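You operate a simulated robot arm through the tools that you are given. There is no shell and no other tool. Be economical: measure what you need, move in short steps, check, and stop when the job is done.

Carry out the task below with a simulated robot arm. There is one attempt and no reset: what you move stays moved.

TASK
Measure 100 ml of cocoa in the green beaker and sift it over the flour.
Fine: stand the bag back and slide the blue clip on, tip the beaker into the sieve, let it all run through and stand the beaker back. Set down upright: brown cocoa bag, what you pick out.

The check looks at the end state, three seconds after you hand in, the way a careful person would. Anything else that was tipped, shoved, dropped, spilled or broken makes it a failure.

THE ROBOT
A 6-joint arm with a two-finger parallel gripper, fixed in place. Base frame: the origin is at the foot of the arm, x ahead of it, y to its left, z up; the work surface is at about z = 900. Units: mm, degrees, N and s.
With the tool pointing down near the work surface it reaches from about 240 to 640 mm from the base axis. Its first joint turns from -66.0 to 66.0 degrees. Payload 2.7 kg.
Tool frame: the origin (TCP) lies between the finger pads and is the grasp point; the fingertips stand 23 mm ahead of it; z points along the fingers, y is the line along which they close. Largest opening 94 mm; finger width 38, thickness 10; the body of the gripper, 54 by 96 mm, starts 39 mm behind the TCP.
Orientation is that of the tool frame in the base frame, as [roll, pitch, yaw] about the fixed x, y, z axes, in that order (R = Rz(yaw) Ry(pitch) Rx(roll)). With the fingers straight down and closing along the base's y, the tool's x points along the base's -x, its y along +y and its z along -z.

THE INTERFACE
- The arm moves only by the tool servo_tool. Its argument "deltas" is a list of rows, each an object of numbers (a shift or turn left out is 0, a gripper value left out holds the last): "wx", "wy", "wz": the turn, a rotation vector about the tool's x, y, z in units of 90 degrees (1.0 is 90 degrees); "tx", "ty", "tz": the shift along the tool's x, y, z in units of 250 mm (1.0 is 250 mm); "claw": the finger opening in mm, from 0 to 94. In form: [{"wx": .., "wy": .., "wz": .., "tx": .., "ty": .., "tz": .., "claw": ..}, ...]. A call has 1 to 10 rows; each row is the pose to reach, as a shift and turn from the pose commanded when the call began, along the tool's axes at that moment. A call with a number of a shift or a turn outside -1 to 1 is refused whole. A row lasts 0.2 s, in which the tool goes at most 50 mm and 8.6 degrees; a call with a longer step from one row to the next is refused whole, and so is a gripper value outside its range. A pose out of reach is approached as far as the arm can. The call stops where the force on the tool passes 40 N (or 10 N more than at its start, if that is more) or the arm is blocked; 0.2 s more then pass. The fingers move at their own pace (about 45 mm/s each) and stop on an object; they squeeze with about 37 N. The grip force told is the motor's: it shows also when the fingers shut on nothing. Time passes only in rows, and 0.2 s behind the last, so rows that repeat a pose let the fingers close. It gives the time, the measured TCP pose, the force on the tool (base axes), the opening and the grip force at its end, in the units of the frame above (readings bear some noise), with the torque about the TCP (base axes, N m) and any sound that the robot's microphone picked up.
- Cameras (640 x 400 px; columns grow to the right, rows downward): "scene" is fixed at [81.6, -430.9, 1421.1]; the picture's right is [0.71, -0.70, 0.00], its down [-0.37, -0.38, -0.85] and it looks along [0.60, 0.60, -0.53] (base axes); focal length 231 px, centre (320, 200). "wrist" rides on the gripper at [87, 16, -74] in the tool frame; the picture's right is [-0.18, 0.98, 0.00], its down [-0.58, -0.11, -0.81] and it looks along [-0.79, -0.15, 0.59] (tool axes); focal length 243 px, centre (320, 200).
- snapshot(camera): a new picture of that camera. The clock stands still meanwhile.
- pixel_to_xyz(camera, pixels): for up to 12 pixels [column, row] of the newest picture of that camera ("zoom" is the newest enlarged one), the place [x, y, z] in the base frame of the surface seen there, good to about 3 mm, but the place of the scene camera against the robot may be out by one fixed shift of up to 18 mm in any direction. The clock stands still meanwhile.
- zoom(camera, box): a new picture of the part [left, top, right, bottom] of that camera's present view, enlarged. The clock stands still meanwhile.
- sign_off(): hands the job in; it is judged then, once.

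Work in short steps. Measure before you move; look again where a grasp or a placing could have gone wrong, and mend it. You have 80 turns and 54 pictures in all, those below and enlarged ones among them. Open the gripper and draw the arm clear of the work before you hand the job in, unless the task says otherwise; then end with one line.

The tools are called after "Emit:" by a JSON object that holds its "op" and its "data". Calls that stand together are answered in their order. servo_tool: Moves the arm, as the interface text tells. Its arguments: {"type":"object","properties":{"deltas":{"type":"array"}},"required":["deltas"]} The other tools are called the same way: snapshot (camera) takes a picture; pixel_to_xyz (camera, pixels) gives the place of the surface under pixels of a picture; zoom (camera, box) takes an enlarged picture of a part of a camera's view; sign_off () hands the job in.

At the start:

```text
time: 0.0
eef_pos: [328.9, 140.8, 1313.2]
tcp_rot: [-180.0, 0.1, -179.9]
force: [0.4, 0.5, -0.6]
wrist_torque: [0.02, -0.04, -0.02]
grip_width: 93.7
gripper_force: 0.0
```

scene: 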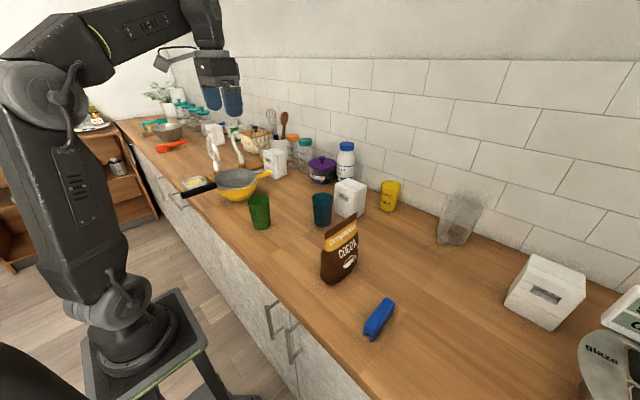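
wrist: 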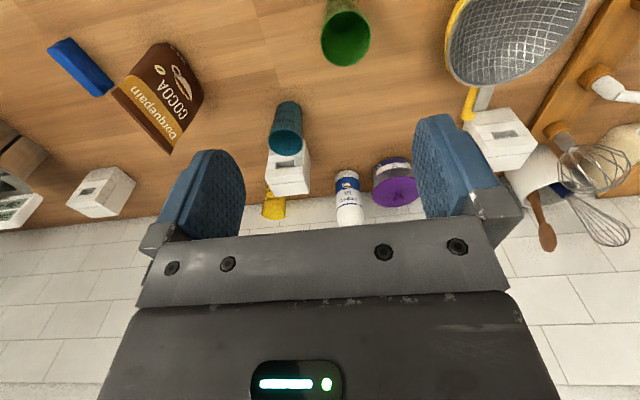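

The pictures show the green beaker near (259,211), cocoa bag (339,250), blue clip (378,318) and the sieve (237,180). I'll enlarge these areas to see details.

Emit:
{"op": "zoom", "data": {"camera": "scene", "box": [170, 140, 330, 240]}}

Emit:
{"op": "zoom", "data": {"camera": "scene", "box": [290, 200, 450, 350]}}

Emit:
{"op": "pixel_to_xyz", "data": {"camera": "scene", "pixels": [[260, 198], [262, 227], [339, 260], [345, 225], [378, 316], [392, 302], [370, 336], [236, 178], [240, 198], [205, 188], [265, 174], [323, 196]]}}

Emit:
{"op": "pixel_to_xyz", "data": {"camera": "wrist", "pixels": [[346, 40], [330, 10], [160, 90], [130, 90], [170, 125], [65, 50], [100, 85], [515, 30], [450, 60], [470, 105], [580, 20], [185, 70]]}}

```text
4.00 times, centred on (250, 190) of scene
```

zoom: 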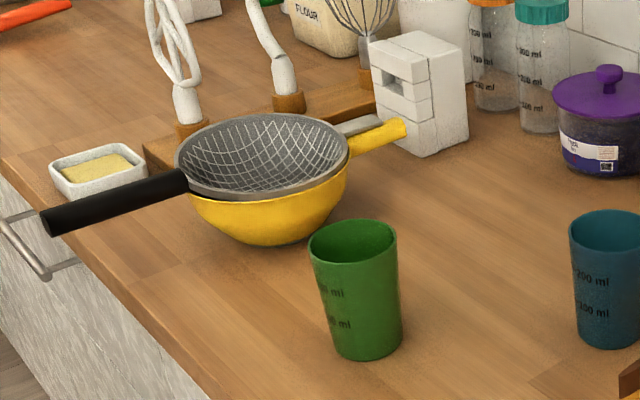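

```text
2.67 times, centred on (370, 275) of scene
```

zoom: 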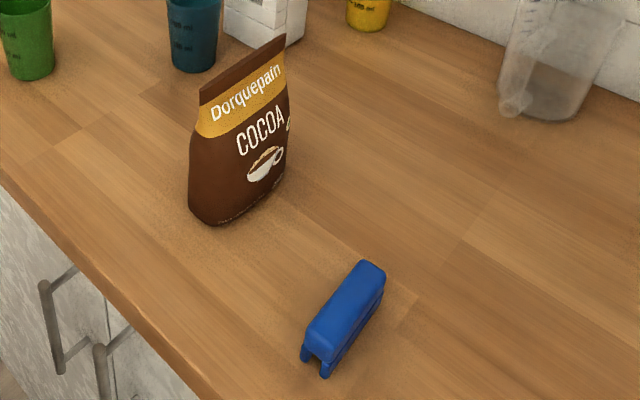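

```text
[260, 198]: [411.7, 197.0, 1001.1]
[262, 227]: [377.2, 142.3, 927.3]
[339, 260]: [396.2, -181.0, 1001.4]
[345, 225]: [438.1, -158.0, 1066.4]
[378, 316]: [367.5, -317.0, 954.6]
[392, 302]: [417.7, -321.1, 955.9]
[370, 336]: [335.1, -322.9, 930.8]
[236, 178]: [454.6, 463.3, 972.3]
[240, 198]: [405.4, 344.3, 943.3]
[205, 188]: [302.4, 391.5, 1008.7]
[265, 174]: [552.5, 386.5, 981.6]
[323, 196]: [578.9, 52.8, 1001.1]
```

```text
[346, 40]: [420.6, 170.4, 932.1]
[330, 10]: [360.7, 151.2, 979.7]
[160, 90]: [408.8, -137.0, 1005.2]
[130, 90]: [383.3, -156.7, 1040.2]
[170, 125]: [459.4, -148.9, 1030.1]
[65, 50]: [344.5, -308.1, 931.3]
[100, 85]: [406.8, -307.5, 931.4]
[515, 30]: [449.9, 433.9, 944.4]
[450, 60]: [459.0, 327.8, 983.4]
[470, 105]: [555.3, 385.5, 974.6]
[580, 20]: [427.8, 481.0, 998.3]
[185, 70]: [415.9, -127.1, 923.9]
```

Clip lies slot-down at about (375,-312), bag around (410,-150), beaker (405,160). I'll move the wrist camera to look closely at the bag and the clip.

Emit:
{"op": "servo_tool", "data": {"deltas": [{"tx": 0.05, "ty": -0.14, "tz": 0.09}, {"tx": 0.1, "ty": -0.28, "tz": 0.18}, {"tx": 0.15, "ty": -0.42, "tz": 0.27}, {"tx": 0.2, "ty": -0.56, "tz": 0.36}, {"tx": 0.25, "ty": -0.7, "tz": 0.45}, {"tx": 0.3, "ty": -0.84, "tz": 0.54}, {"tx": 0.35, "ty": -0.98, "tz": 0.63}, {"tx": 0.35, "ty": -1.0, "tz": 0.63}]}}

Emit:
{"op": "snapshot", "data": {"camera": "wrist"}}

```text
time: 1.8
eef_pos: [243.2, -110.3, 1157.0]
tcp_rot: [180.0, 0.2, 180.0]
force: [0.3, 0.1, -0.1]
wrist_torque: [0.0, 0.01, 0.0]
grip_width: 94.0
gripper_force: 0.0
```

```text
49 pictures are left
```

wrist: 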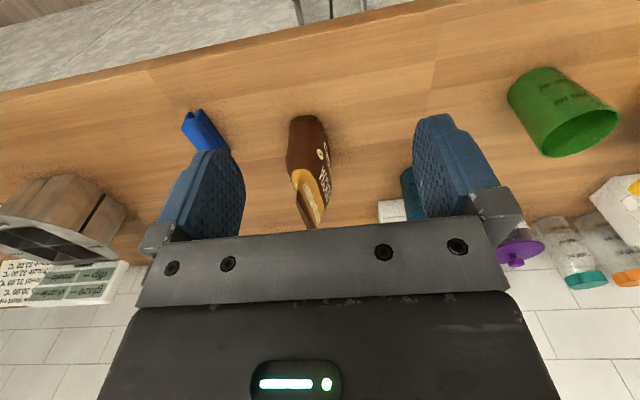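

The bag stands between the fingers in view, at (308,170), seen along its width; clip at (203,130). I'll measure its outline.

Emit:
{"op": "zoom", "data": {"camera": "wrist", "box": [240, 100, 400, 240]}}

Emit:
{"op": "pixel_to_xyz", "data": {"camera": "wrist", "pixels": [[292, 172], [300, 120], [320, 120], [310, 226], [300, 168], [325, 225], [322, 168], [290, 150], [186, 120], [200, 112], [228, 142], [210, 130]]}}

Emit:
{"op": "zoom", "data": {"camera": "wrist", "box": [170, 95, 250, 155]}}

```text
2.86 times, centred on (320, 170) of wrist
```

zoom: 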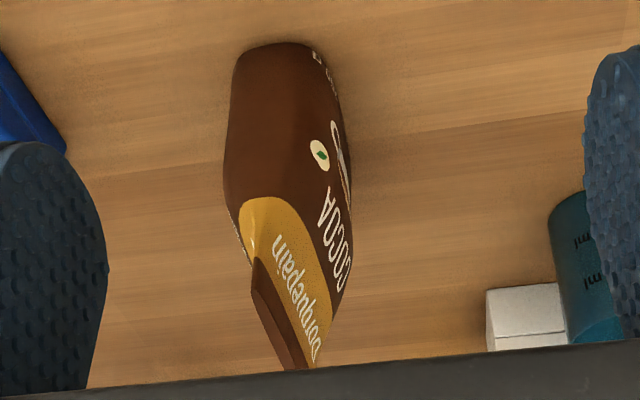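

```text
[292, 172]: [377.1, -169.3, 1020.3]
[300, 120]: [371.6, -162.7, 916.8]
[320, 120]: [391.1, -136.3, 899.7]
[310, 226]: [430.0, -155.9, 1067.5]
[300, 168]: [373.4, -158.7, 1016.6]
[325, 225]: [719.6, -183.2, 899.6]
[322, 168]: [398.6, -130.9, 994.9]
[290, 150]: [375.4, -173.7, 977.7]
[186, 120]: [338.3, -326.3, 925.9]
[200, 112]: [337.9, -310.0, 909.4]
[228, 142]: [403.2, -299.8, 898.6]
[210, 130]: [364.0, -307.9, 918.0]
```

```text
6.67 times, centred on (210, 125) of wrist
```

zoom: 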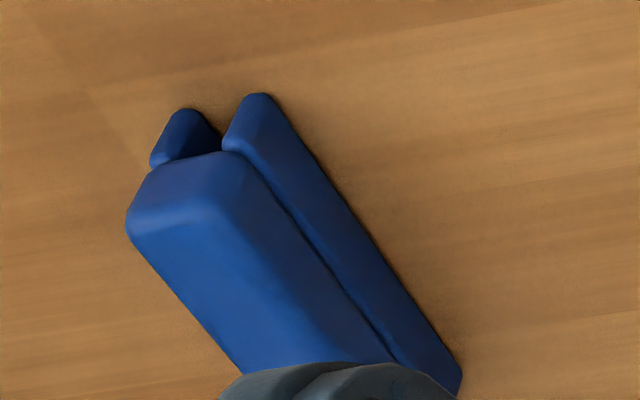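

I can't tell yet whether the bag's mouth is open, so I'll rise and look down on its top.

Emit:
{"op": "servo_tool", "data": {"deltas": [{"tx": -0.08, "tz": -0.15}, {"tx": -0.16, "tz": -0.3}, {"tx": -0.24, "tz": -0.45}, {"tx": -0.32, "tz": -0.6}, {"tx": -0.36, "tz": -0.68}]}}

Emit:
{"op": "zoom", "data": {"camera": "wrist", "box": [160, 0, 400, 150]}}

```text
time: 3.0
eef_pos: [331.7, -108.9, 1325.2]
tcp_rot: [-180.0, 0.1, 179.9]
force: [-0.1, -1.0, 0.3]
wrist_torque: [-0.02, 0.0, 0.0]
grip_width: 94.2
gripper_force: 0.0
```

```text
2.67 times, centred on (280, 75) of wrist
```

zoom: 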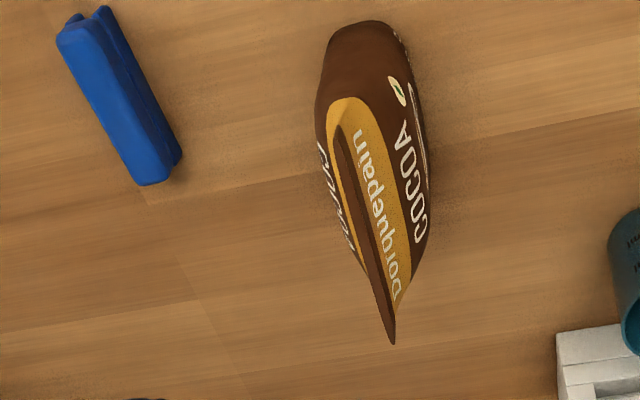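

Emit:
{"op": "zoom", "data": {"camera": "wrist", "box": [270, 30, 330, 135]}}

Emit:
{"op": "pixel_to_xyz", "data": {"camera": "wrist", "pixels": [[287, 50], [307, 127], [297, 90], [296, 12], [313, 95], [282, 40], [315, 60], [280, 60], [188, 17], [200, 5], [215, 66], [226, 60]]}}

```text
3.81 times, centred on (300, 82) of wrist
```

zoom: 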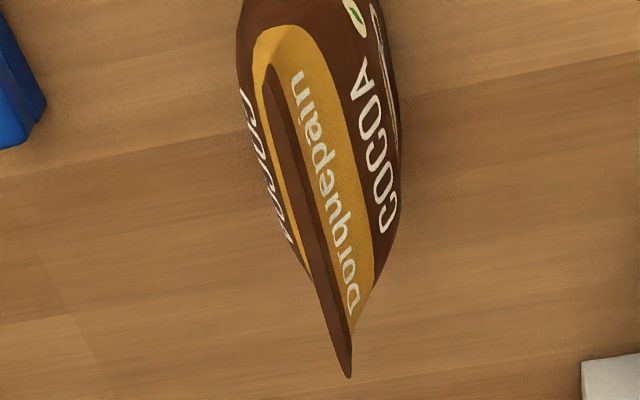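

```text
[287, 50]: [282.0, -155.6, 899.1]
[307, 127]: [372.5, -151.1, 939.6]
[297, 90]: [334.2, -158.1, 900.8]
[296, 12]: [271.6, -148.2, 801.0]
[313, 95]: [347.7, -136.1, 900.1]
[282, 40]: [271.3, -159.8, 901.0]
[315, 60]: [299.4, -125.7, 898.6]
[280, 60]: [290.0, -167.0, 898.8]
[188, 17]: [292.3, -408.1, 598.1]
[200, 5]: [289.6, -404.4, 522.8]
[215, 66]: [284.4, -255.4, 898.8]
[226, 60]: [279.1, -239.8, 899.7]
```

The pixel lookup used the older snapshot, so I'll query the enlarged picture instead for the top edge and body.

Emit:
{"op": "pixel_to_xyz", "data": {"camera": "zoom", "pixels": [[270, 75], [282, 120], [300, 180], [320, 240], [335, 300], [347, 365], [295, 120], [330, 240], [395, 150], [250, 130], [372, 290], [300, 250]]}}

Emit:
{"op": "zoom", "data": {"camera": "wrist", "box": [170, 0, 250, 80]}}

```text
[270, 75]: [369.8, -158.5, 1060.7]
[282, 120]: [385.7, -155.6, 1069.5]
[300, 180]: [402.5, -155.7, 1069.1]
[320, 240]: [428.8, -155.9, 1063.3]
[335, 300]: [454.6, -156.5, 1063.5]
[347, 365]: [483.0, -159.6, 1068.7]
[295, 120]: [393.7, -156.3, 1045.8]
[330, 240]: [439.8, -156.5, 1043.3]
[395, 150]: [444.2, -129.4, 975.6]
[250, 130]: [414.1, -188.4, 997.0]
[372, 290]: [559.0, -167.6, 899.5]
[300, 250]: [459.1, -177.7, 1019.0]
```

```text
5.00 times, centred on (210, 40) of wrist
```

zoom: 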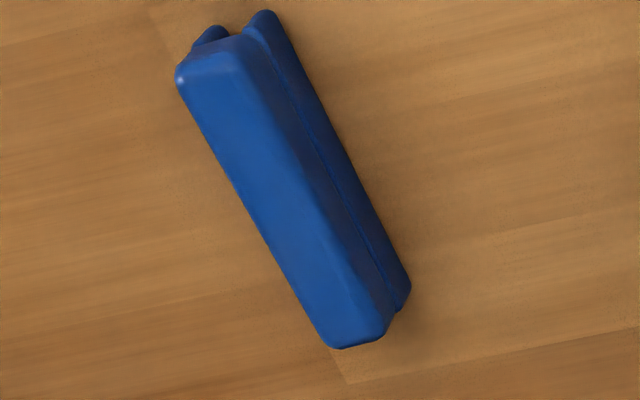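

Emit:
{"op": "pixel_to_xyz", "data": {"camera": "zoom", "pixels": [[195, 75], [225, 65], [330, 330], [370, 325], [285, 200], [255, 215], [310, 190], [265, 25], [400, 280], [340, 180], [180, 85], [382, 335]]}}

Emit:
{"op": "zoom", "data": {"camera": "scene", "box": [340, 280, 420, 350]}}

```text
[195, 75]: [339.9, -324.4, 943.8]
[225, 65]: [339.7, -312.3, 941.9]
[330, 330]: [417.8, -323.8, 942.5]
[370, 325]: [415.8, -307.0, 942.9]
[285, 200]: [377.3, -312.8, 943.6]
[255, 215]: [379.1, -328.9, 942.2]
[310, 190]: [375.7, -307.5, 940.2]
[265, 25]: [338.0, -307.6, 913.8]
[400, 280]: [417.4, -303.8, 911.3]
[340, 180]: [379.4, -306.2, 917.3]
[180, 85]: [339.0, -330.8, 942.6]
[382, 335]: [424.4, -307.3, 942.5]
```

```text
5.71 times, centred on (380, 315) of scene
```

zoom: 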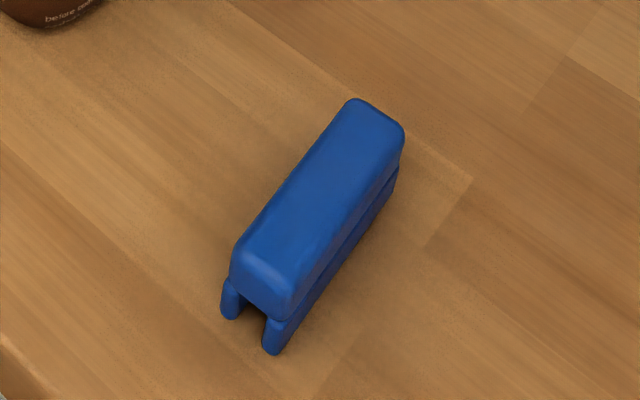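

Bag top edge runs along x (370–483) at y≈-157, z≈1067; belly about y -188…-129; clip spans x 334–424, y -331…-304, top z 943. I intend to grip the bag horizontally from the robot side, so I'll turn the hand 180° about its axis to keep the camera above; here is the first half.

Emit:
{"op": "servo_tool", "data": {"deltas": [{"wz": 0.095}, {"wz": 0.19}, {"wz": 0.285}, {"wz": 0.38}, {"wz": 0.475}, {"wz": 0.57}, {"wz": 0.665}, {"wz": 0.76}, {"wz": 0.855}, {"wz": 0.95}]}}

Emit:
{"op": "servo_tool", "data": {"deltas": [{"wz": 0.095}, {"wz": 0.19}, {"wz": 0.285}, {"wz": 0.38}, {"wz": 0.475}, {"wz": 0.57}, {"wz": 0.665}, {"wz": 0.76}, {"wz": 0.855}, {"wz": 0.95}]}}

```text
time: 5.2
eef_pos: [332.2, -110.6, 1324.5]
tcp_rot: [180.0, 0.0, 94.3]
force: [-0.4, -0.1, 0.7]
wrist_torque: [-0.02, -0.04, 0.06]
grip_width: 93.7
gripper_force: 0.1
```

```text
time: 7.4
eef_pos: [332.0, -110.1, 1325.6]
tcp_rot: [180.0, -0.1, 8.7]
force: [-0.2, -0.1, 0.1]
wrist_torque: [-0.03, 0.0, 0.01]
grip_width: 93.9
gripper_force: 0.1
```

The roll works. I'll finish the last 8.7° and then pitch the fingers forward.

Emit:
{"op": "servo_tool", "data": {"deltas": [{"wz": 0.05}, {"wz": 0.097}, {"wz": 0.097}]}}

Emit:
{"op": "servo_tool", "data": {"deltas": [{"wy": 0.095}, {"wy": 0.19}, {"wy": 0.285}, {"wy": 0.38}, {"wy": 0.475}, {"wy": 0.57}, {"wy": 0.665}, {"wy": 0.76}, {"wy": 0.855}, {"wy": 0.95}]}}

```text
time: 8.2
eef_pos: [331.8, -110.6, 1326.7]
tcp_rot: [-180.0, 0.0, 0.1]
force: [0.2, 0.5, 0.2]
wrist_torque: [0.0, 0.02, -0.04]
grip_width: 93.9
gripper_force: 0.1
```

```text
time: 10.4
eef_pos: [331.4, -109.8, 1325.3]
tcp_rot: [179.8, -85.6, 0.3]
force: [-0.6, 0.7, -0.1]
wrist_torque: [-0.02, 0.0, -0.01]
grip_width: 94.0
gripper_force: 0.0
```

The hand is nearly level now with the camera above. I'll lower beside the bag (staying 25 mm short of it) with y aligned to -158.

Emit:
{"op": "servo_tool", "data": {"deltas": [{"tx": -0.19, "ty": 0.04, "tz": 0.01}, {"tx": -0.38, "ty": 0.08, "tz": 0.01}, {"tx": -0.57, "ty": 0.12, "tz": 0.02}, {"tx": -0.76, "ty": 0.16, "tz": 0.03}, {"tx": -0.95, "ty": 0.192, "tz": 0.03}, {"tx": -1.0, "ty": 0.192, "tz": 0.03}]}}

Emit:
{"op": "snapshot", "data": {"camera": "wrist"}}

Emit:
{"op": "snapshot", "data": {"camera": "scene"}}

```text
time: 11.8
eef_pos: [321.4, -159.8, 1075.2]
tcp_rot: [179.9, -85.8, 0.4]
force: [-0.1, 0.0, 0.5]
wrist_torque: [0.02, -0.01, 0.02]
grip_width: 94.1
gripper_force: 0.1
```

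```text
42 pictures are left
```

wrist: 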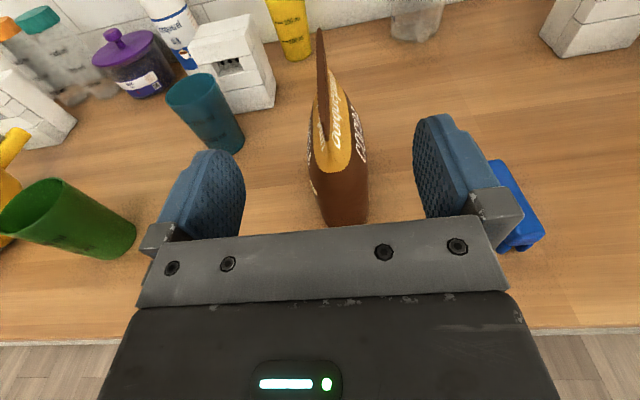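

```text
41 pictures are left
```

scene: 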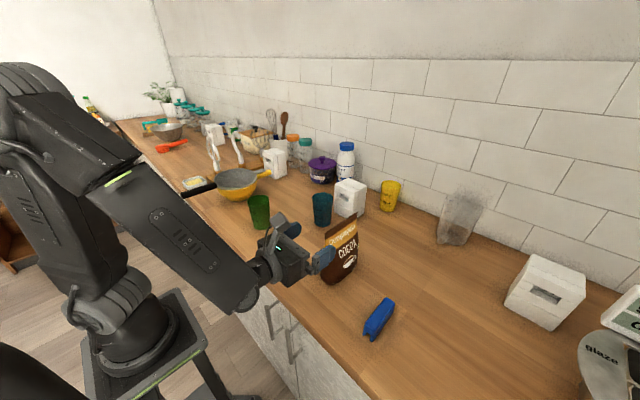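

Bag at (335,150) is centred between the fingers. I'll measure its edges from here.

Emit:
{"op": "pixel_to_xyz", "data": {"camera": "wrist", "pixels": [[340, 222], [338, 190], [330, 175], [320, 130], [318, 32], [310, 170], [365, 170], [365, 200], [323, 60], [60, 185], [90, 215], [130, 230]]}}

```text
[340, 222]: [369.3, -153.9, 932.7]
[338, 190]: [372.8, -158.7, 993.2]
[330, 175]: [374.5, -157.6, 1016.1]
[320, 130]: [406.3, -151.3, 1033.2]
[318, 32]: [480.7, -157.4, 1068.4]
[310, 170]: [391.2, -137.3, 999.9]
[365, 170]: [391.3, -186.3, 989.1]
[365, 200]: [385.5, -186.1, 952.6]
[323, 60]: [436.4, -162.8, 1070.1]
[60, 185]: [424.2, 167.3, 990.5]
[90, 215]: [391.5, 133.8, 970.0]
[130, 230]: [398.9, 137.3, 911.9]
```

Now lower to z≈972 and slide forward to x≈402, fingers open.

Emit:
{"op": "servo_tool", "data": {"deltas": [{"tx": -0.15, "tz": 0.01}, {"tx": -0.3, "tz": 0.02}, {"tx": -0.4, "tz": 0.03}, {"tx": -0.4, "tz": 0.12}, {"tx": -0.4, "tz": 0.22}, {"tx": -0.395, "tz": 0.3}, {"tx": -0.39, "tz": 0.35}, {"tx": -0.39, "tz": 0.35}]}}

Emit:
{"op": "snapshot", "data": {"camera": "wrist"}}

```text
time: 13.6
eef_pos: [400.5, -157.5, 971.9]
tcp_rot: [180.0, -85.6, 0.4]
force: [-0.3, 0.3, 0.1]
wrist_torque: [-0.03, 0.01, 0.0]
grip_width: 93.9
gripper_force: 0.1
```

```text
40 pictures are left
```

wrist: 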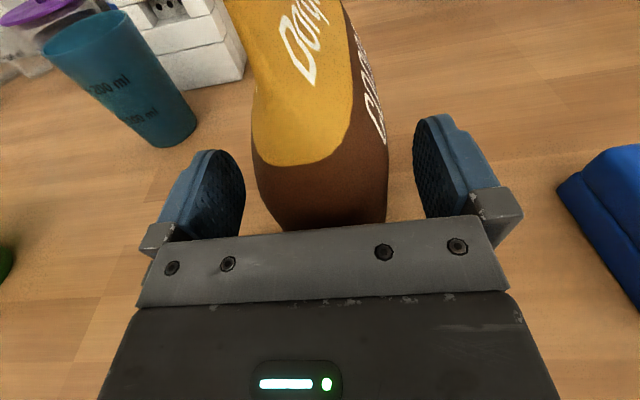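

Bag lies centrally between the pads. I close the fingers.

Emit:
{"op": "servo_tool", "data": {"deltas": [{"claw": 40}, {"claw": 40}, {"claw": 40}, {"claw": 40}, {"claw": 40}, {"claw": 40}]}}

```text
time: 15.0
eef_pos: [399.8, -157.7, 970.3]
tcp_rot: [179.6, -85.5, 0.5]
force: [0.6, -1.0, 0.5]
wrist_torque: [-0.02, -0.04, -0.05]
grip_width: 53.9
gripper_force: 36.8
```

Firm grip at 54 mm. Lift straight up.

Emit:
{"op": "servo_tool", "data": {"deltas": [{"tx": 0.06}, {"tx": 0.2}, {"tx": 0.38}, {"tx": 0.56}, {"tx": 0.7}, {"tx": 0.7}, {"tx": 0.7}]}}

Emit:
{"op": "zoom", "data": {"camera": "scene", "box": [230, 150, 430, 310]}}

```text
time: 16.6
eef_pos: [413.7, -157.2, 1146.4]
tcp_rot: [179.8, -85.6, 0.5]
force: [0.7, 0.6, -3.2]
wrist_torque: [0.01, 0.06, 0.01]
grip_width: 53.4
gripper_force: 36.7
```

```text
2.50 times, centred on (330, 230) of scene
```

zoom: 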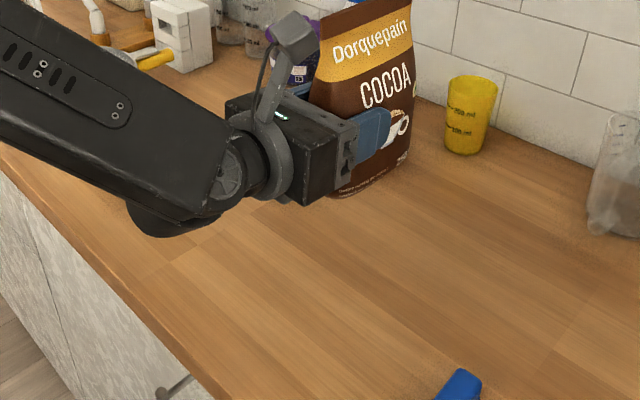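

Bag is held upright, weight about 3 N. I move left towards the beaker, staying high, then measure it with the wrist camera.

Emit:
{"op": "servo_tool", "data": {"deltas": [{"tx": 0.04, "ty": -0.15, "tz": -0.06}, {"tx": 0.08, "ty": -0.3, "tz": -0.12}, {"tx": 0.12, "ty": -0.45, "tz": -0.18}, {"tx": 0.16, "ty": -0.6, "tz": -0.24}, {"tx": 0.19, "ty": -0.74, "tz": -0.3}, {"tx": 0.19, "ty": -0.79, "tz": -0.32}, {"tx": 0.19, "ty": -0.79, "tz": -0.32}]}}

Emit:
{"op": "snapshot", "data": {"camera": "wrist"}}

```text
time: 18.2
eef_pos: [335.6, 32.5, 1201.7]
tcp_rot: [179.7, -85.5, 0.6]
force: [-0.2, -0.3, -2.1]
wrist_torque: [0.02, 0.08, 0.01]
grip_width: 53.6
gripper_force: 36.8
out of reach, approached as far as the arm can: row 6, 7
```

```text
38 pictures are left
```

wrist: 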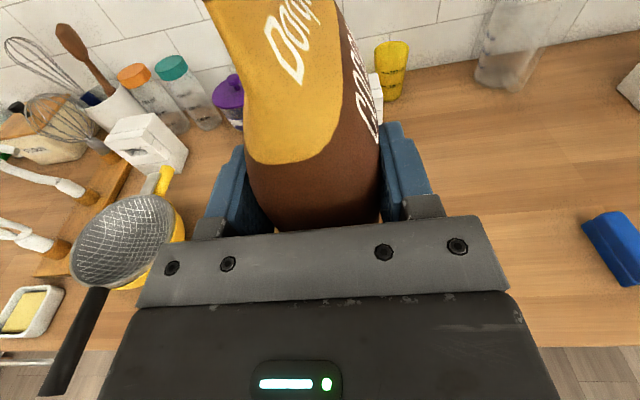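

The bag hides the beaker here, so I'll use the last scene snapshot for the beaker rim and calibrate its offset on the clip.

Emit:
{"op": "pixel_to_xyz", "data": {"camera": "scene", "pixels": [[249, 198], [269, 197], [259, 203], [258, 195], [256, 215], [263, 226], [378, 312], [388, 300], [372, 325], [420, 320], [300, 270], [260, 240]]}}

Emit:
{"op": "pixel_to_xyz", "data": {"camera": "wrist", "pixels": [[600, 225], [620, 260], [635, 275], [625, 215], [585, 235], [75, 240], [185, 215], [130, 195], [110, 285], [130, 230], [70, 330], [165, 175]]}}

Emit:
{"op": "zoom", "data": {"camera": "scene", "box": [180, 140, 340, 240]}}

```text
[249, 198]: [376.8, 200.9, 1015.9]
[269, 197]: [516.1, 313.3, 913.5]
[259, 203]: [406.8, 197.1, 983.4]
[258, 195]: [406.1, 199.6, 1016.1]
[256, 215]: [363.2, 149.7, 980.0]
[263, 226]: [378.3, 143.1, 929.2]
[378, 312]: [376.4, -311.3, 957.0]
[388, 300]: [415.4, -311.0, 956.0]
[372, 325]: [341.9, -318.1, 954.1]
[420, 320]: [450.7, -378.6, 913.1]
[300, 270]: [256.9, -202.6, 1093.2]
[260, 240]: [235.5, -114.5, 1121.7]
```

```text
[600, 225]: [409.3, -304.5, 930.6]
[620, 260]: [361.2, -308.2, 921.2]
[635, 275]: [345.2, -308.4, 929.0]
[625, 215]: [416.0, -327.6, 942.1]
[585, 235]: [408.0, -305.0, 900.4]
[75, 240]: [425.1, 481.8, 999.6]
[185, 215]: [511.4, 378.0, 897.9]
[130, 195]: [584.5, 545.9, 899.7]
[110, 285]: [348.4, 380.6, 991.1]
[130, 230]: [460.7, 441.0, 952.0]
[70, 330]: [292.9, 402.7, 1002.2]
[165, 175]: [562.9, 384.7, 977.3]
```

```text
4.00 times, centred on (260, 190) of scene
```

zoom: 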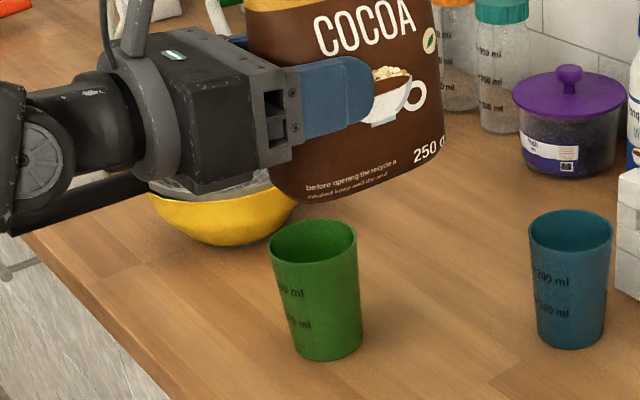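

Emit:
{"op": "pixel_to_xyz", "data": {"camera": "zoom", "pixels": [[271, 248], [355, 233], [318, 264], [308, 221], [285, 227], [340, 222], [295, 261], [343, 256], [300, 350], [335, 358], [330, 300], [355, 345]]}}

Emit:
{"op": "zoom", "data": {"camera": "scene", "box": [350, 290, 410, 340]}}

```text
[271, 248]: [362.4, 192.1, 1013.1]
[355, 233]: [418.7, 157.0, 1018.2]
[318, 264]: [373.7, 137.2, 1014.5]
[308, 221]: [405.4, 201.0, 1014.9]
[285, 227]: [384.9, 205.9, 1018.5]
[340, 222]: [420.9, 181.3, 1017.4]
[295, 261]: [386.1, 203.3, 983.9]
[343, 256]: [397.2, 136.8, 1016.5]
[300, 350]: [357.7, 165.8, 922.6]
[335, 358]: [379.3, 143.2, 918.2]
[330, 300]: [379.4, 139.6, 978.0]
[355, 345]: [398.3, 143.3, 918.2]
```

```text
8.00 times, centred on (380, 315) of scene
```

zoom: 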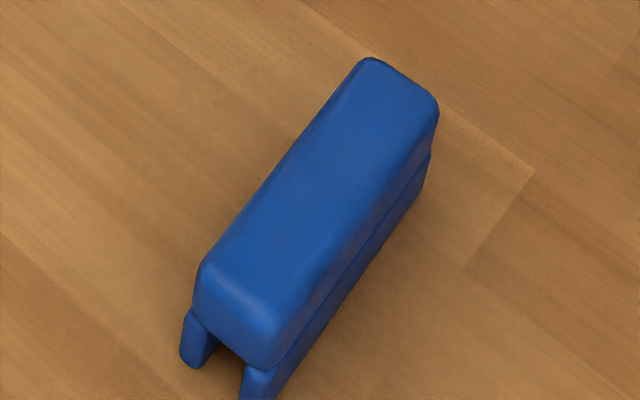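

Emit:
{"op": "pixel_to_xyz", "data": {"camera": "zoom", "pixels": [[365, 62], [435, 105], [205, 270], [270, 345], [400, 80], [240, 305], [320, 200], [265, 195], [355, 235], [560, 200]]}}

```text
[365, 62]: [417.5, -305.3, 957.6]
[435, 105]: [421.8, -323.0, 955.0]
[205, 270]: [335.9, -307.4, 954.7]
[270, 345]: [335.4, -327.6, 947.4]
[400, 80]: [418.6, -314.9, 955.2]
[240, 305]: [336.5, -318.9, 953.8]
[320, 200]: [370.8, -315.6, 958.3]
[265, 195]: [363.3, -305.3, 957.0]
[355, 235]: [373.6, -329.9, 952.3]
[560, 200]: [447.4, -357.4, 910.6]
```

Scene frame agrees in x,y with the wrist but reads z about 12 too high; beaker centre ≈(390,168), rim z≈1003, radius 34. I'll bring the bag's far mouth corner over the beaker while tilting to about 50°, still high.

Emit:
{"op": "servo_tool", "data": {"deltas": [{"ty": -0.08, "tz": -0.05, "wy": -0.05}, {"ty": -0.16, "tz": -0.1, "wy": -0.1}, {"ty": -0.24, "tz": -0.15, "wy": -0.15}, {"ty": -0.32, "tz": -0.2, "wy": -0.2, "tx": -0.03}, {"ty": -0.4, "tz": -0.25, "wy": -0.25, "tx": -0.1}, {"ty": -0.46, "tz": -0.29, "wy": -0.3, "tx": -0.18}, {"ty": -0.512, "tz": -0.294, "wy": -0.35, "tx": -0.27}, {"ty": -0.512, "tz": -0.294, "wy": -0.4, "tx": -0.37}, {"ty": -0.512, "tz": -0.294, "wy": -0.46, "tx": -0.46}, {"ty": -0.512, "tz": -0.294, "wy": -0.5, "tx": -0.5}]}}

Emit:
{"op": "zoom", "data": {"camera": "scene", "box": [160, 110, 340, 240]}}

```text
time: 20.4
eef_pos: [252.4, 160.1, 1081.6]
tcp_rot: [179.9, -40.6, 0.2]
force: [0.4, 0.0, -1.8]
wrist_torque: [0.0, 0.0, 0.02]
grip_width: 54.0
gripper_force: 37.2
out of reach, approached as far as the arm can: row 1, 2, 3, 4
```

```text
3.08 times, centred on (250, 175) of scene
```

zoom: 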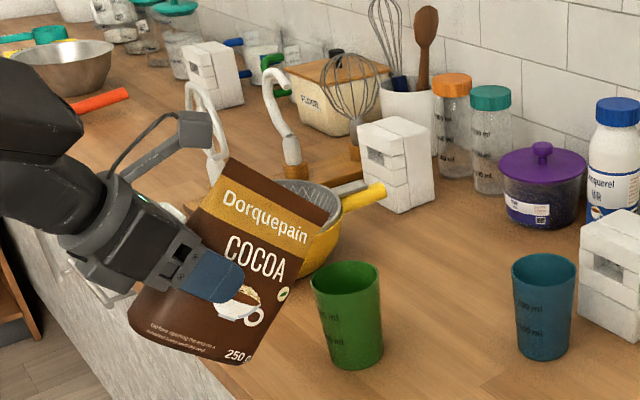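

The bag is tilted ~45° with its far corner near zoom (328,212). I'll measure that corner and the rim for relative aim.

Emit:
{"op": "pixel_to_xyz", "data": {"camera": "zoom", "pixels": [[326, 212], [322, 222], [228, 162], [245, 360], [312, 275], [380, 270], [345, 295], [350, 263], [340, 262], [365, 262]]}}

```text
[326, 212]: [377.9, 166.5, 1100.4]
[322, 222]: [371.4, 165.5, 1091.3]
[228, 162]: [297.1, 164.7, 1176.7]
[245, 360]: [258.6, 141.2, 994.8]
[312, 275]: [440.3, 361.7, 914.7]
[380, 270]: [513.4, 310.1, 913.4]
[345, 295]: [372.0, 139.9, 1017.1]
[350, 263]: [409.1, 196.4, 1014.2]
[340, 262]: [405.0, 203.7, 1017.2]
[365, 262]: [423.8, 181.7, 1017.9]
```

Corner matches my geometry; only +5 mm in y is needed. I lower and tilt to ~56° and check for flow.

Emit:
{"op": "servo_tool", "data": {"deltas": [{"tx": -0.02, "ty": -0.02, "tz": 0.025, "wy": -0.04}, {"tx": -0.04, "ty": -0.02, "tz": 0.05, "wy": -0.08}, {"tx": -0.054, "ty": -0.02, "tz": 0.073, "wy": -0.118}, {"tx": -0.054, "ty": -0.02, "tz": 0.073, "wy": -0.118}]}}

```text
time: 21.4
eef_pos: [253.2, 166.5, 1060.7]
tcp_rot: [-180.0, -30.0, 0.2]
force: [0.7, -0.2, -1.6]
wrist_torque: [-0.02, -0.01, 0.0]
grip_width: 53.8
gripper_force: 37.2
```

No flow sound yet. Tilt to about 66°.

Emit:
{"op": "servo_tool", "data": {"deltas": [{"tx": 0.025, "tz": -0.013, "wy": -0.055}, {"tx": 0.049, "tz": -0.027, "wy": -0.111}, {"tx": 0.049, "tz": -0.027, "wy": -0.111}]}}

Emit:
{"op": "zoom", "data": {"camera": "scene", "box": [190, 140, 310, 240]}}

```text
time: 22.2
eef_pos: [255.7, 173.0, 1066.2]
tcp_rot: [179.2, -20.6, 0.2]
force: [-0.6, -0.3, -2.7]
wrist_torque: [-0.02, 0.01, 0.01]
grip_width: 53.6
gripper_force: 37.1
out of reach, approached as far as the arm can: row 2, 3
```

```text
4.00 times, centred on (250, 190) of scene
```

zoom: 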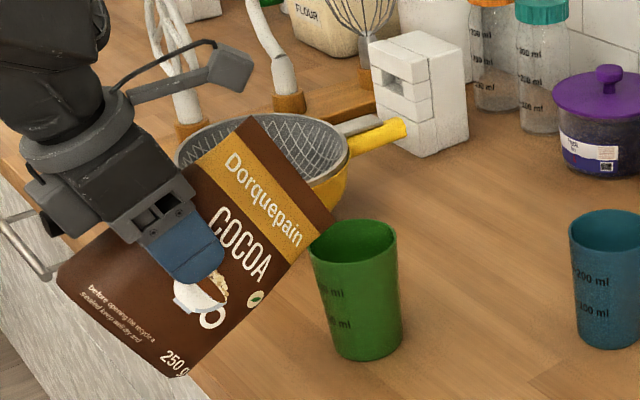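

The arm runs out of reach towards itself, so I'll yaw the hand −30° about the bag's mouth corner, which gives the wrist a larger radius. Corner stays over the beaker.

Emit:
{"op": "servo_tool", "data": {"deltas": [{"tx": 0.02, "ty": -0.042, "tz": -0.012, "wx": -0.023, "wz": 0.062}, {"tx": 0.04, "ty": -0.084, "tz": -0.018, "wx": -0.047, "wz": 0.125}, {"tx": 0.06, "ty": -0.127, "tz": -0.022, "wx": -0.07, "wz": 0.187}, {"tx": 0.08, "ty": -0.17, "tz": -0.022, "wx": -0.094, "wz": 0.25}, {"tx": 0.099, "ty": -0.212, "tz": -0.022, "wx": -0.117, "wz": 0.312}, {"tx": 0.099, "ty": -0.212, "tz": -0.022, "wx": -0.117, "wz": 0.312}]}}

Emit:
{"op": "zoom", "data": {"camera": "scene", "box": [190, 140, 310, 240]}}

```text
time: 23.6
eef_pos: [279.9, 226.7, 1079.7]
tcp_rot: [179.7, -20.1, -29.7]
force: [0.2, -0.1, -1.8]
wrist_torque: [-0.03, -0.01, 0.02]
grip_width: 53.9
gripper_force: 37.2
```

```text
4.00 times, centred on (250, 190) of scene
```

zoom: 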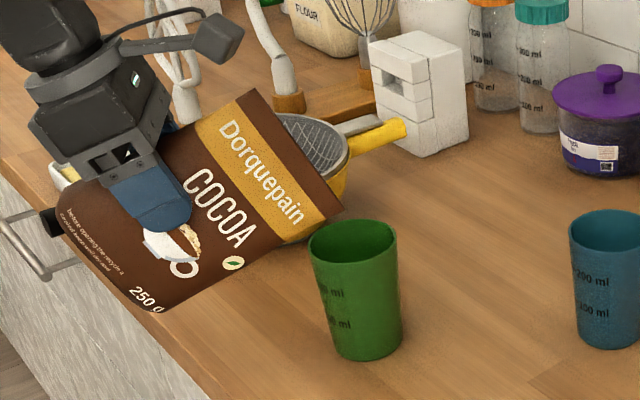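

Corner is now at about (385,166,1044). Continue to ~76° tilt.

Emit:
{"op": "servo_tool", "data": {"deltas": [{"tx": 0.024, "tz": -0.018, "ty": 0.004, "wy": -0.055}, {"tx": 0.048, "tz": -0.036, "ty": 0.004, "wy": -0.111}, {"tx": 0.048, "tz": -0.036, "ty": 0.004, "wy": -0.111}]}}

Emit:
{"op": "zoom", "data": {"camera": "scene", "box": [190, 140, 310, 240]}}

```text
time: 24.4
eef_pos: [281.5, 223.6, 1085.4]
tcp_rot: [179.8, -15.2, -29.6]
force: [0.4, -0.6, -2.9]
wrist_torque: [0.04, 0.02, 0.03]
grip_width: 53.9
gripper_force: 36.6
out of reach, approached as far as the arm can: row 2, 3
```

```text
4.00 times, centred on (250, 190) of scene
```

zoom: 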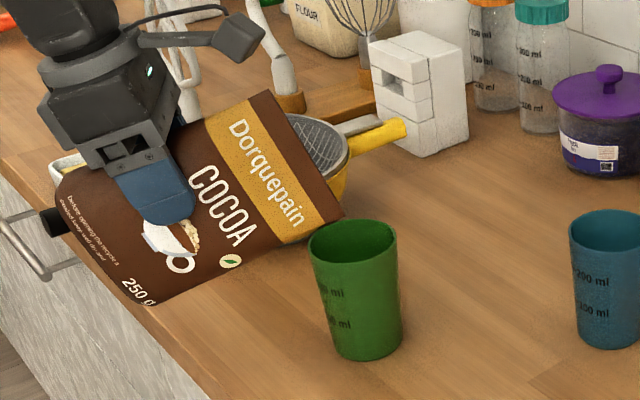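

The arm stopped at about 71° tilt. I'll look at the whole arm to see which joint is limiting.

Emit:
{"op": "snapshot", "data": {"camera": "scene"}}

```text
31 pictures are left
```

scene: 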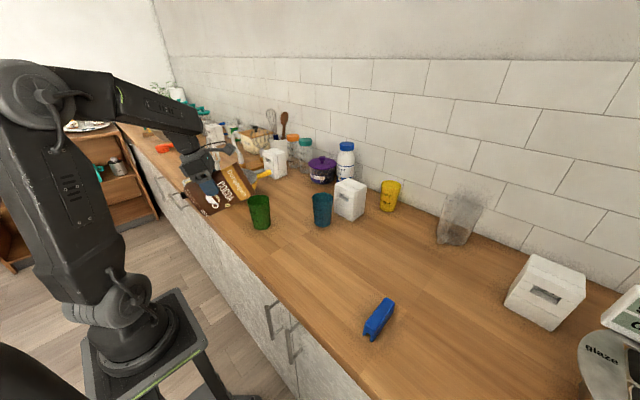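

The joints don't look extended; I'll try just tilting 5° more about the present TCP (corner would stay at about (380,167,1029)), to learn what limits it.

Emit:
{"op": "servo_tool", "data": {"deltas": [{"wy": -0.03, "tz": -0.01}, {"wy": -0.055, "tz": -0.02}, {"wy": -0.055, "tz": -0.02}]}}

```text
time: 25.2
eef_pos: [281.8, 223.0, 1086.4]
tcp_rot: [179.7, -15.1, -29.7]
force: [-0.1, -0.3, -2.3]
wrist_torque: [0.03, 0.0, -0.01]
grip_width: 53.5
gripper_force: 36.9
out of reach, approached as far as the arm can: row 2, 3
```

It is stuck at pitch −15 with this yaw. I'll turn the yaw back by 15° about the mouth corner and then try tilting further.

Emit:
{"op": "servo_tool", "data": {"deltas": [{"tx": 0.005, "ty": 0.04, "wx": 0.014, "wz": -0.054}, {"tx": 0.01, "ty": 0.08, "wx": 0.028, "wz": -0.107}, {"tx": 0.015, "ty": 0.12, "tz": 0.004, "wx": 0.043, "wz": -0.161}, {"tx": 0.015, "ty": 0.12, "tz": -0.006, "wx": 0.043, "wz": -0.161, "wy": -0.03}, {"tx": 0.015, "ty": 0.12, "tz": -0.016, "wx": 0.043, "wz": -0.161, "wy": -0.06}]}}

```text
time: 26.4
eef_pos: [268.4, 198.2, 1080.6]
tcp_rot: [178.8, -16.4, -14.7]
force: [0.5, -0.9, -2.0]
wrist_torque: [0.02, 0.0, 0.01]
grip_width: 54.0
gripper_force: 37.7
out of reach, approached as far as the arm can: row 2, 3, 4, 5
```

Larger radius helps, so I'll yaw instead to about −60° around the mouth corner (TCP to ≈(324,269,1083)), keeping the corner over the beaker.

Emit:
{"op": "servo_tool", "data": {"deltas": [{"tx": 0.023, "ty": -0.055, "tz": 0.005, "wx": -0.024, "wz": 0.08}, {"tx": 0.047, "ty": -0.11, "tz": 0.01, "wx": -0.047, "wz": 0.161}, {"tx": 0.07, "ty": -0.165, "tz": 0.015, "wx": -0.071, "wz": 0.241}, {"tx": 0.093, "ty": -0.22, "tz": 0.02, "wx": -0.095, "wz": 0.322}, {"tx": 0.117, "ty": -0.275, "tz": 0.026, "wx": -0.118, "wz": 0.402}, {"tx": 0.14, "ty": -0.33, "tz": 0.031, "wx": -0.142, "wz": 0.483}, {"tx": 0.14, "ty": -0.33, "tz": 0.031, "wx": -0.142, "wz": 0.483}]}}

Emit:
{"op": "zoom", "data": {"camera": "scene", "box": [190, 130, 310, 240]}}

```text
time: 28.0
eef_pos: [322.6, 270.9, 1082.1]
tcp_rot: [179.2, -17.2, -60.2]
force: [0.1, 0.3, -1.9]
wrist_torque: [-0.02, 0.01, 0.0]
grip_width: 53.9
gripper_force: 37.4
```

```text
3.64 times, centred on (250, 185) of scene
```

zoom: 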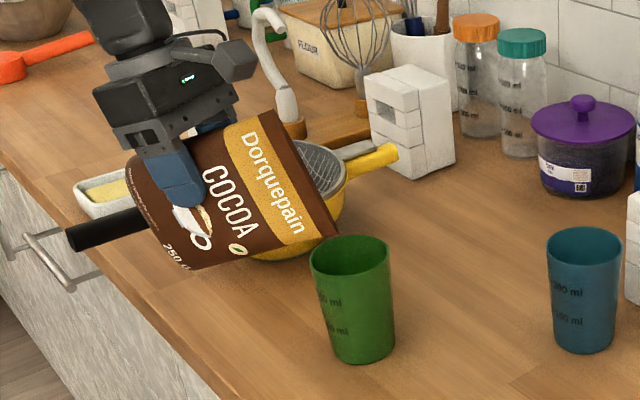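

Corner is over the beaker at about (382,167,1041). Tilt on to ~80°.

Emit:
{"op": "servo_tool", "data": {"deltas": [{"tx": 0.024, "tz": -0.012, "ty": -0.002, "wy": -0.045}, {"tx": 0.048, "tz": -0.024, "ty": -0.004, "wy": -0.09}, {"tx": 0.072, "tz": -0.036, "ty": -0.007, "wy": -0.136}, {"tx": 0.072, "tz": -0.036, "ty": -0.007, "wy": -0.136}]}}

Emit:
{"op": "zoom", "data": {"camera": "scene", "box": [190, 130, 310, 240]}}

```text
time: 29.0
eef_pos: [324.5, 268.5, 1083.7]
tcp_rot: [179.4, -15.8, -60.0]
force: [-0.8, 0.6, -2.0]
wrist_torque: [0.0, 0.01, -0.02]
grip_width: 54.0
gripper_force: 36.8
out of reach, approached as far as the arm can: row 1, 2, 3, 4
```

```text
3.64 times, centred on (250, 185) of scene
```

zoom: 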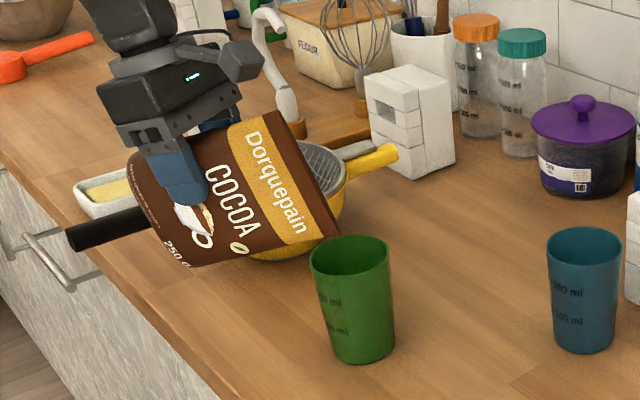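

Analysis: the limit appears to be the forearm-roll joint in this posture, so more pitch isn't available; but rolling about the tool axis at ~60° pitch tips the bag sideways with its lower mouth corner leading. First I pitch back to 60° and rise a bit.

Emit:
{"op": "servo_tool", "data": {"deltas": [{"tx": 0.01, "tz": -0.05, "wy": 0.06}, {"tx": 0.029, "tz": -0.1, "wy": 0.12}, {"tx": 0.029, "tz": -0.1, "wy": 0.156}, {"tx": 0.029, "tz": -0.1, "wy": 0.156}]}}

```text
time: 30.0
eef_pos: [324.6, 268.2, 1110.4]
tcp_rot: [179.4, -30.0, -59.9]
force: [1.4, -0.1, -1.7]
wrist_torque: [0.06, 0.02, 0.01]
grip_width: 53.7
gripper_force: 36.7
```

Reach is fine here. Now roll 60° to the right while shifting the TCP so that the mouth corner stays over the beaker.

Emit:
{"op": "servo_tool", "data": {"deltas": [{"wz": 0.083, "ty": -0.054, "tx": 0.002, "tz": 0.002}, {"wz": 0.167, "ty": -0.108, "tx": 0.008, "tz": 0.007}, {"wz": 0.25, "ty": -0.159, "tx": 0.018, "tz": 0.015}, {"wz": 0.333, "ty": -0.208, "tx": 0.032, "tz": 0.026}, {"wz": 0.417, "ty": -0.253, "tx": 0.049, "tz": 0.04}, {"wz": 0.5, "ty": -0.294, "tx": 0.069, "tz": 0.056}, {"wz": 0.583, "ty": -0.33, "tx": 0.092, "tz": 0.075}, {"wz": 0.667, "ty": -0.36, "tx": 0.118, "tz": 0.096}, {"wz": 0.667, "ty": -0.36, "tx": 0.118, "tz": 0.096}]}}

Emit:
{"op": "zoom", "data": {"camera": "scene", "box": [190, 130, 330, 240]}}

```text
time: 32.0
eef_pos: [422.0, 282.7, 1103.4]
tcp_rot: [-153.9, -14.9, -123.7]
force: [-0.5, -0.3, -2.2]
wrist_torque: [0.01, 0.03, 0.0]
grip_width: 53.8
gripper_force: 36.9
```

```text
3.64 times, centred on (260, 185) of scene
```

zoom: 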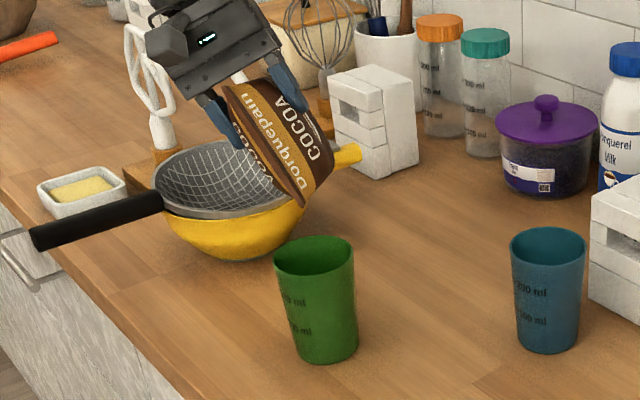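

Roll works. I check the lower mouth corner at zoom (302,203).

Emit:
{"op": "pixel_to_xyz", "data": {"camera": "zoom", "pixels": [[302, 200], [296, 195], [270, 160], [226, 90], [232, 85], [314, 283], [320, 240], [345, 250], [280, 260]]}}

```text
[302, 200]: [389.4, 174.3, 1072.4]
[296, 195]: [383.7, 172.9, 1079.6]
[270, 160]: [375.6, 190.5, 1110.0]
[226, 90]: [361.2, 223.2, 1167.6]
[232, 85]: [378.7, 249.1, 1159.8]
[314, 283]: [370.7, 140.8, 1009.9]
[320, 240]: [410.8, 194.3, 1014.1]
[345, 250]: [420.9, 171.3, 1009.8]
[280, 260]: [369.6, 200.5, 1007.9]
```

Corner at (389,170) relative to rim centre (391,170), well aimed. Roll on to 80° and lower the corner to ~z 1040.

Emit:
{"op": "servo_tool", "data": {"deltas": [{"wz": 0.075, "tx": 0.005, "ty": -0.036, "tz": 0.025}, {"wz": 0.15, "tx": 0.01, "ty": -0.073, "tz": 0.05}, {"wz": 0.222, "tx": 0.014, "ty": -0.109, "tz": 0.075}, {"wz": 0.222, "tx": 0.014, "ty": -0.109, "tz": 0.075}]}}

Emit:
{"op": "zoom", "data": {"camera": "scene", "box": [200, 150, 320, 240]}}

```text
time: 33.0
eef_pos: [477.6, 249.2, 1124.0]
tcp_rot: [-150.6, -5.7, -141.4]
force: [0.0, 0.3, -2.6]
wrist_torque: [0.05, 0.03, 0.01]
grip_width: 53.8
gripper_force: 37.1
out of reach, approached as far as the arm can: row 2, 3, 4
```

```text
4.44 times, centred on (260, 195) of scene
```

zoom: 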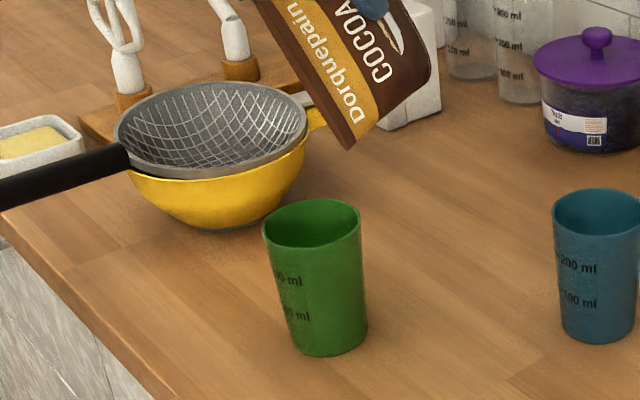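

The arm drifted off target (a joint limit) – no spill visible, corner was merely behind the beaker. I'll undo the roll and go back to the unrolled pose, then tip to the left instead, where the wrist has room.

Emit:
{"op": "servo_tool", "data": {"deltas": [{"wz": -0.087, "tx": 0.042, "ty": 0.045, "tz": -0.014}, {"wz": -0.174, "tx": 0.084, "ty": 0.089, "tz": -0.028}, {"wz": -0.262, "tx": 0.125, "ty": 0.134, "tz": -0.042}, {"wz": -0.349, "tx": 0.167, "ty": 0.179, "tz": -0.056}, {"wz": -0.436, "tx": 0.209, "ty": 0.224, "tz": -0.07}, {"wz": -0.523, "tx": 0.251, "ty": 0.268, "tz": -0.084}, {"wz": -0.61, "tx": 0.293, "ty": 0.313, "tz": -0.098}, {"wz": -0.698, "tx": 0.334, "ty": 0.358, "tz": -0.112}, {"wz": -0.785, "tx": 0.376, "ty": 0.402, "tz": -0.126}, {"wz": -0.872, "tx": 0.418, "ty": 0.447, "tz": -0.14}]}}

```text
time: 35.2
eef_pos: [325.6, 272.4, 1110.3]
tcp_rot: [-180.0, -29.9, -61.5]
force: [0.2, -0.6, -1.7]
wrist_torque: [0.01, 0.03, -0.01]
grip_width: 54.0
gripper_force: 37.1
```

Back at the unrolled pose. Now roll 60° to the left, shifting so the corner remains over the beaker.

Emit:
{"op": "servo_tool", "data": {"deltas": [{"wz": -0.083, "ty": 0.051, "tx": 0.002, "tz": 0.002}, {"wz": -0.167, "ty": 0.102, "tx": 0.009, "tz": 0.007}, {"wz": -0.25, "ty": 0.15, "tx": 0.02, "tz": 0.016}, {"wz": -0.333, "ty": 0.196, "tx": 0.035, "tz": 0.029}, {"wz": -0.417, "ty": 0.239, "tx": 0.053, "tz": 0.044}, {"wz": -0.5, "ty": 0.277, "tx": 0.076, "tz": 0.063}, {"wz": -0.583, "ty": 0.311, "tx": 0.101, "tz": 0.084}, {"wz": -0.667, "ty": 0.34, "tx": 0.129, "tz": 0.107}, {"wz": -0.667, "ty": 0.34, "tx": 0.129, "tz": 0.107}]}}

Emit:
{"op": "zoom", "data": {"camera": "scene", "box": [190, 130, 330, 240]}}

```text
time: 37.2
eef_pos: [269.5, 194.9, 1102.0]
tcp_rot: [153.5, -14.5, 1.9]
force: [0.3, -0.1, -2.4]
wrist_torque: [0.0, -0.02, 0.02]
grip_width: 53.7
gripper_force: 36.9
```

```text
3.64 times, centred on (260, 185) of scene
```

zoom: 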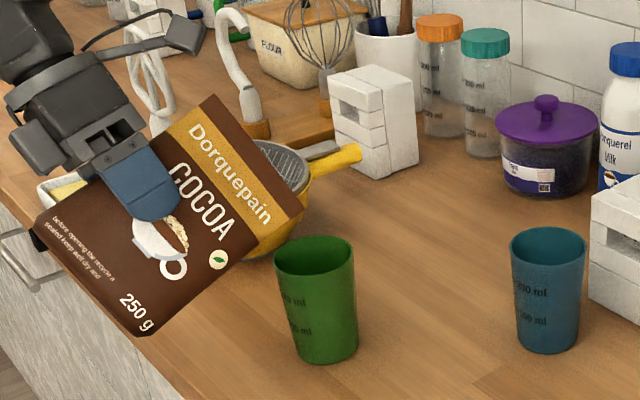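

Reached cleanly; corner at zoom (302,207). Roll to −80°, lowering the corner to ~z 1043.

Emit:
{"op": "servo_tool", "data": {"deltas": [{"wz": -0.075, "tx": 0.002, "ty": 0.036, "tz": 0.024}, {"wz": -0.15, "tx": 0.003, "ty": 0.072, "tz": 0.048}, {"wz": -0.222, "tx": 0.005, "ty": 0.108, "tz": 0.072}, {"wz": -0.222, "tx": 0.005, "ty": 0.108, "tz": 0.072}]}}

Emit:
{"op": "zoom", "data": {"camera": "scene", "box": [190, 130, 330, 240]}}

```text
time: 38.2
eef_pos: [273.4, 163.6, 1099.2]
tcp_rot: [150.4, -5.1, 19.8]
force: [0.3, -0.6, -3.2]
wrist_torque: [0.03, 0.01, -0.02]
grip_width: 53.9
gripper_force: 37.0
```

```text
3.64 times, centred on (260, 185) of scene
```

zoom: 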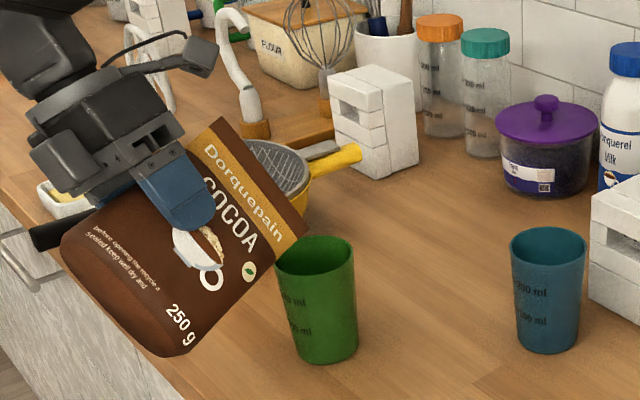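

Tilt is about 85°, no flow. Continue to roll −90 then check the corner position.

Emit:
{"op": "servo_tool", "data": {"deltas": [{"wz": -0.055, "tx": 0.003, "ty": 0.032, "tz": 0.006}, {"wz": -0.11, "tx": 0.007, "ty": 0.064, "tz": 0.011}, {"wz": -0.11, "tx": 0.007, "ty": 0.064, "tz": 0.011}]}}

Emit:
{"op": "zoom", "data": {"camera": "scene", "box": [210, 150, 310, 240]}}

```text
time: 39.0
eef_pos: [278.6, 149.3, 1103.0]
tcp_rot: [150.1, -0.2, 28.4]
force: [-0.7, 0.1, -2.0]
wrist_torque: [0.03, 0.03, -0.03]
grip_width: 53.8
gripper_force: 37.1
```

```text
4.44 times, centred on (260, 195) of scene
```

zoom: 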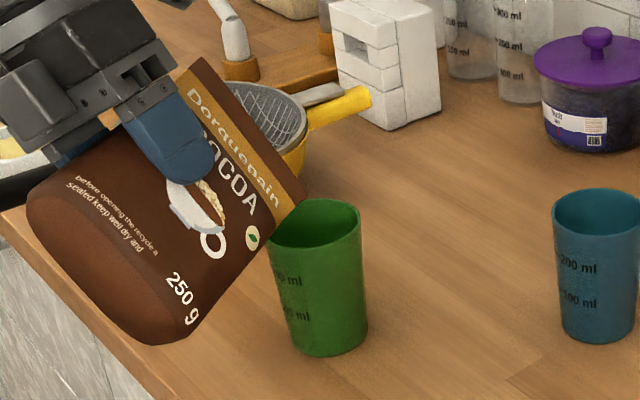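

Emit:
{"op": "pixel_to_xyz", "data": {"camera": "zoom", "pixels": [[302, 192], [306, 200], [298, 202], [296, 180], [250, 120], [265, 243], [290, 240], [315, 243], [355, 215], [310, 203], [340, 205], [350, 235]]}}

```text
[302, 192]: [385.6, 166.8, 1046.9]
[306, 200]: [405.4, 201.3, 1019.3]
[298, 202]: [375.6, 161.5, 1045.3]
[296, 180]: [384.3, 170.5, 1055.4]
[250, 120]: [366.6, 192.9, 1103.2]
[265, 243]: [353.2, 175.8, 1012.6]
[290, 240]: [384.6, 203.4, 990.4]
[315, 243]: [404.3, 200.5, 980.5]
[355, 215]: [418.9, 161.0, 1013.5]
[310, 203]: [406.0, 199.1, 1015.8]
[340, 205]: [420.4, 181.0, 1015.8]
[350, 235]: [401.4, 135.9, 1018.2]
```

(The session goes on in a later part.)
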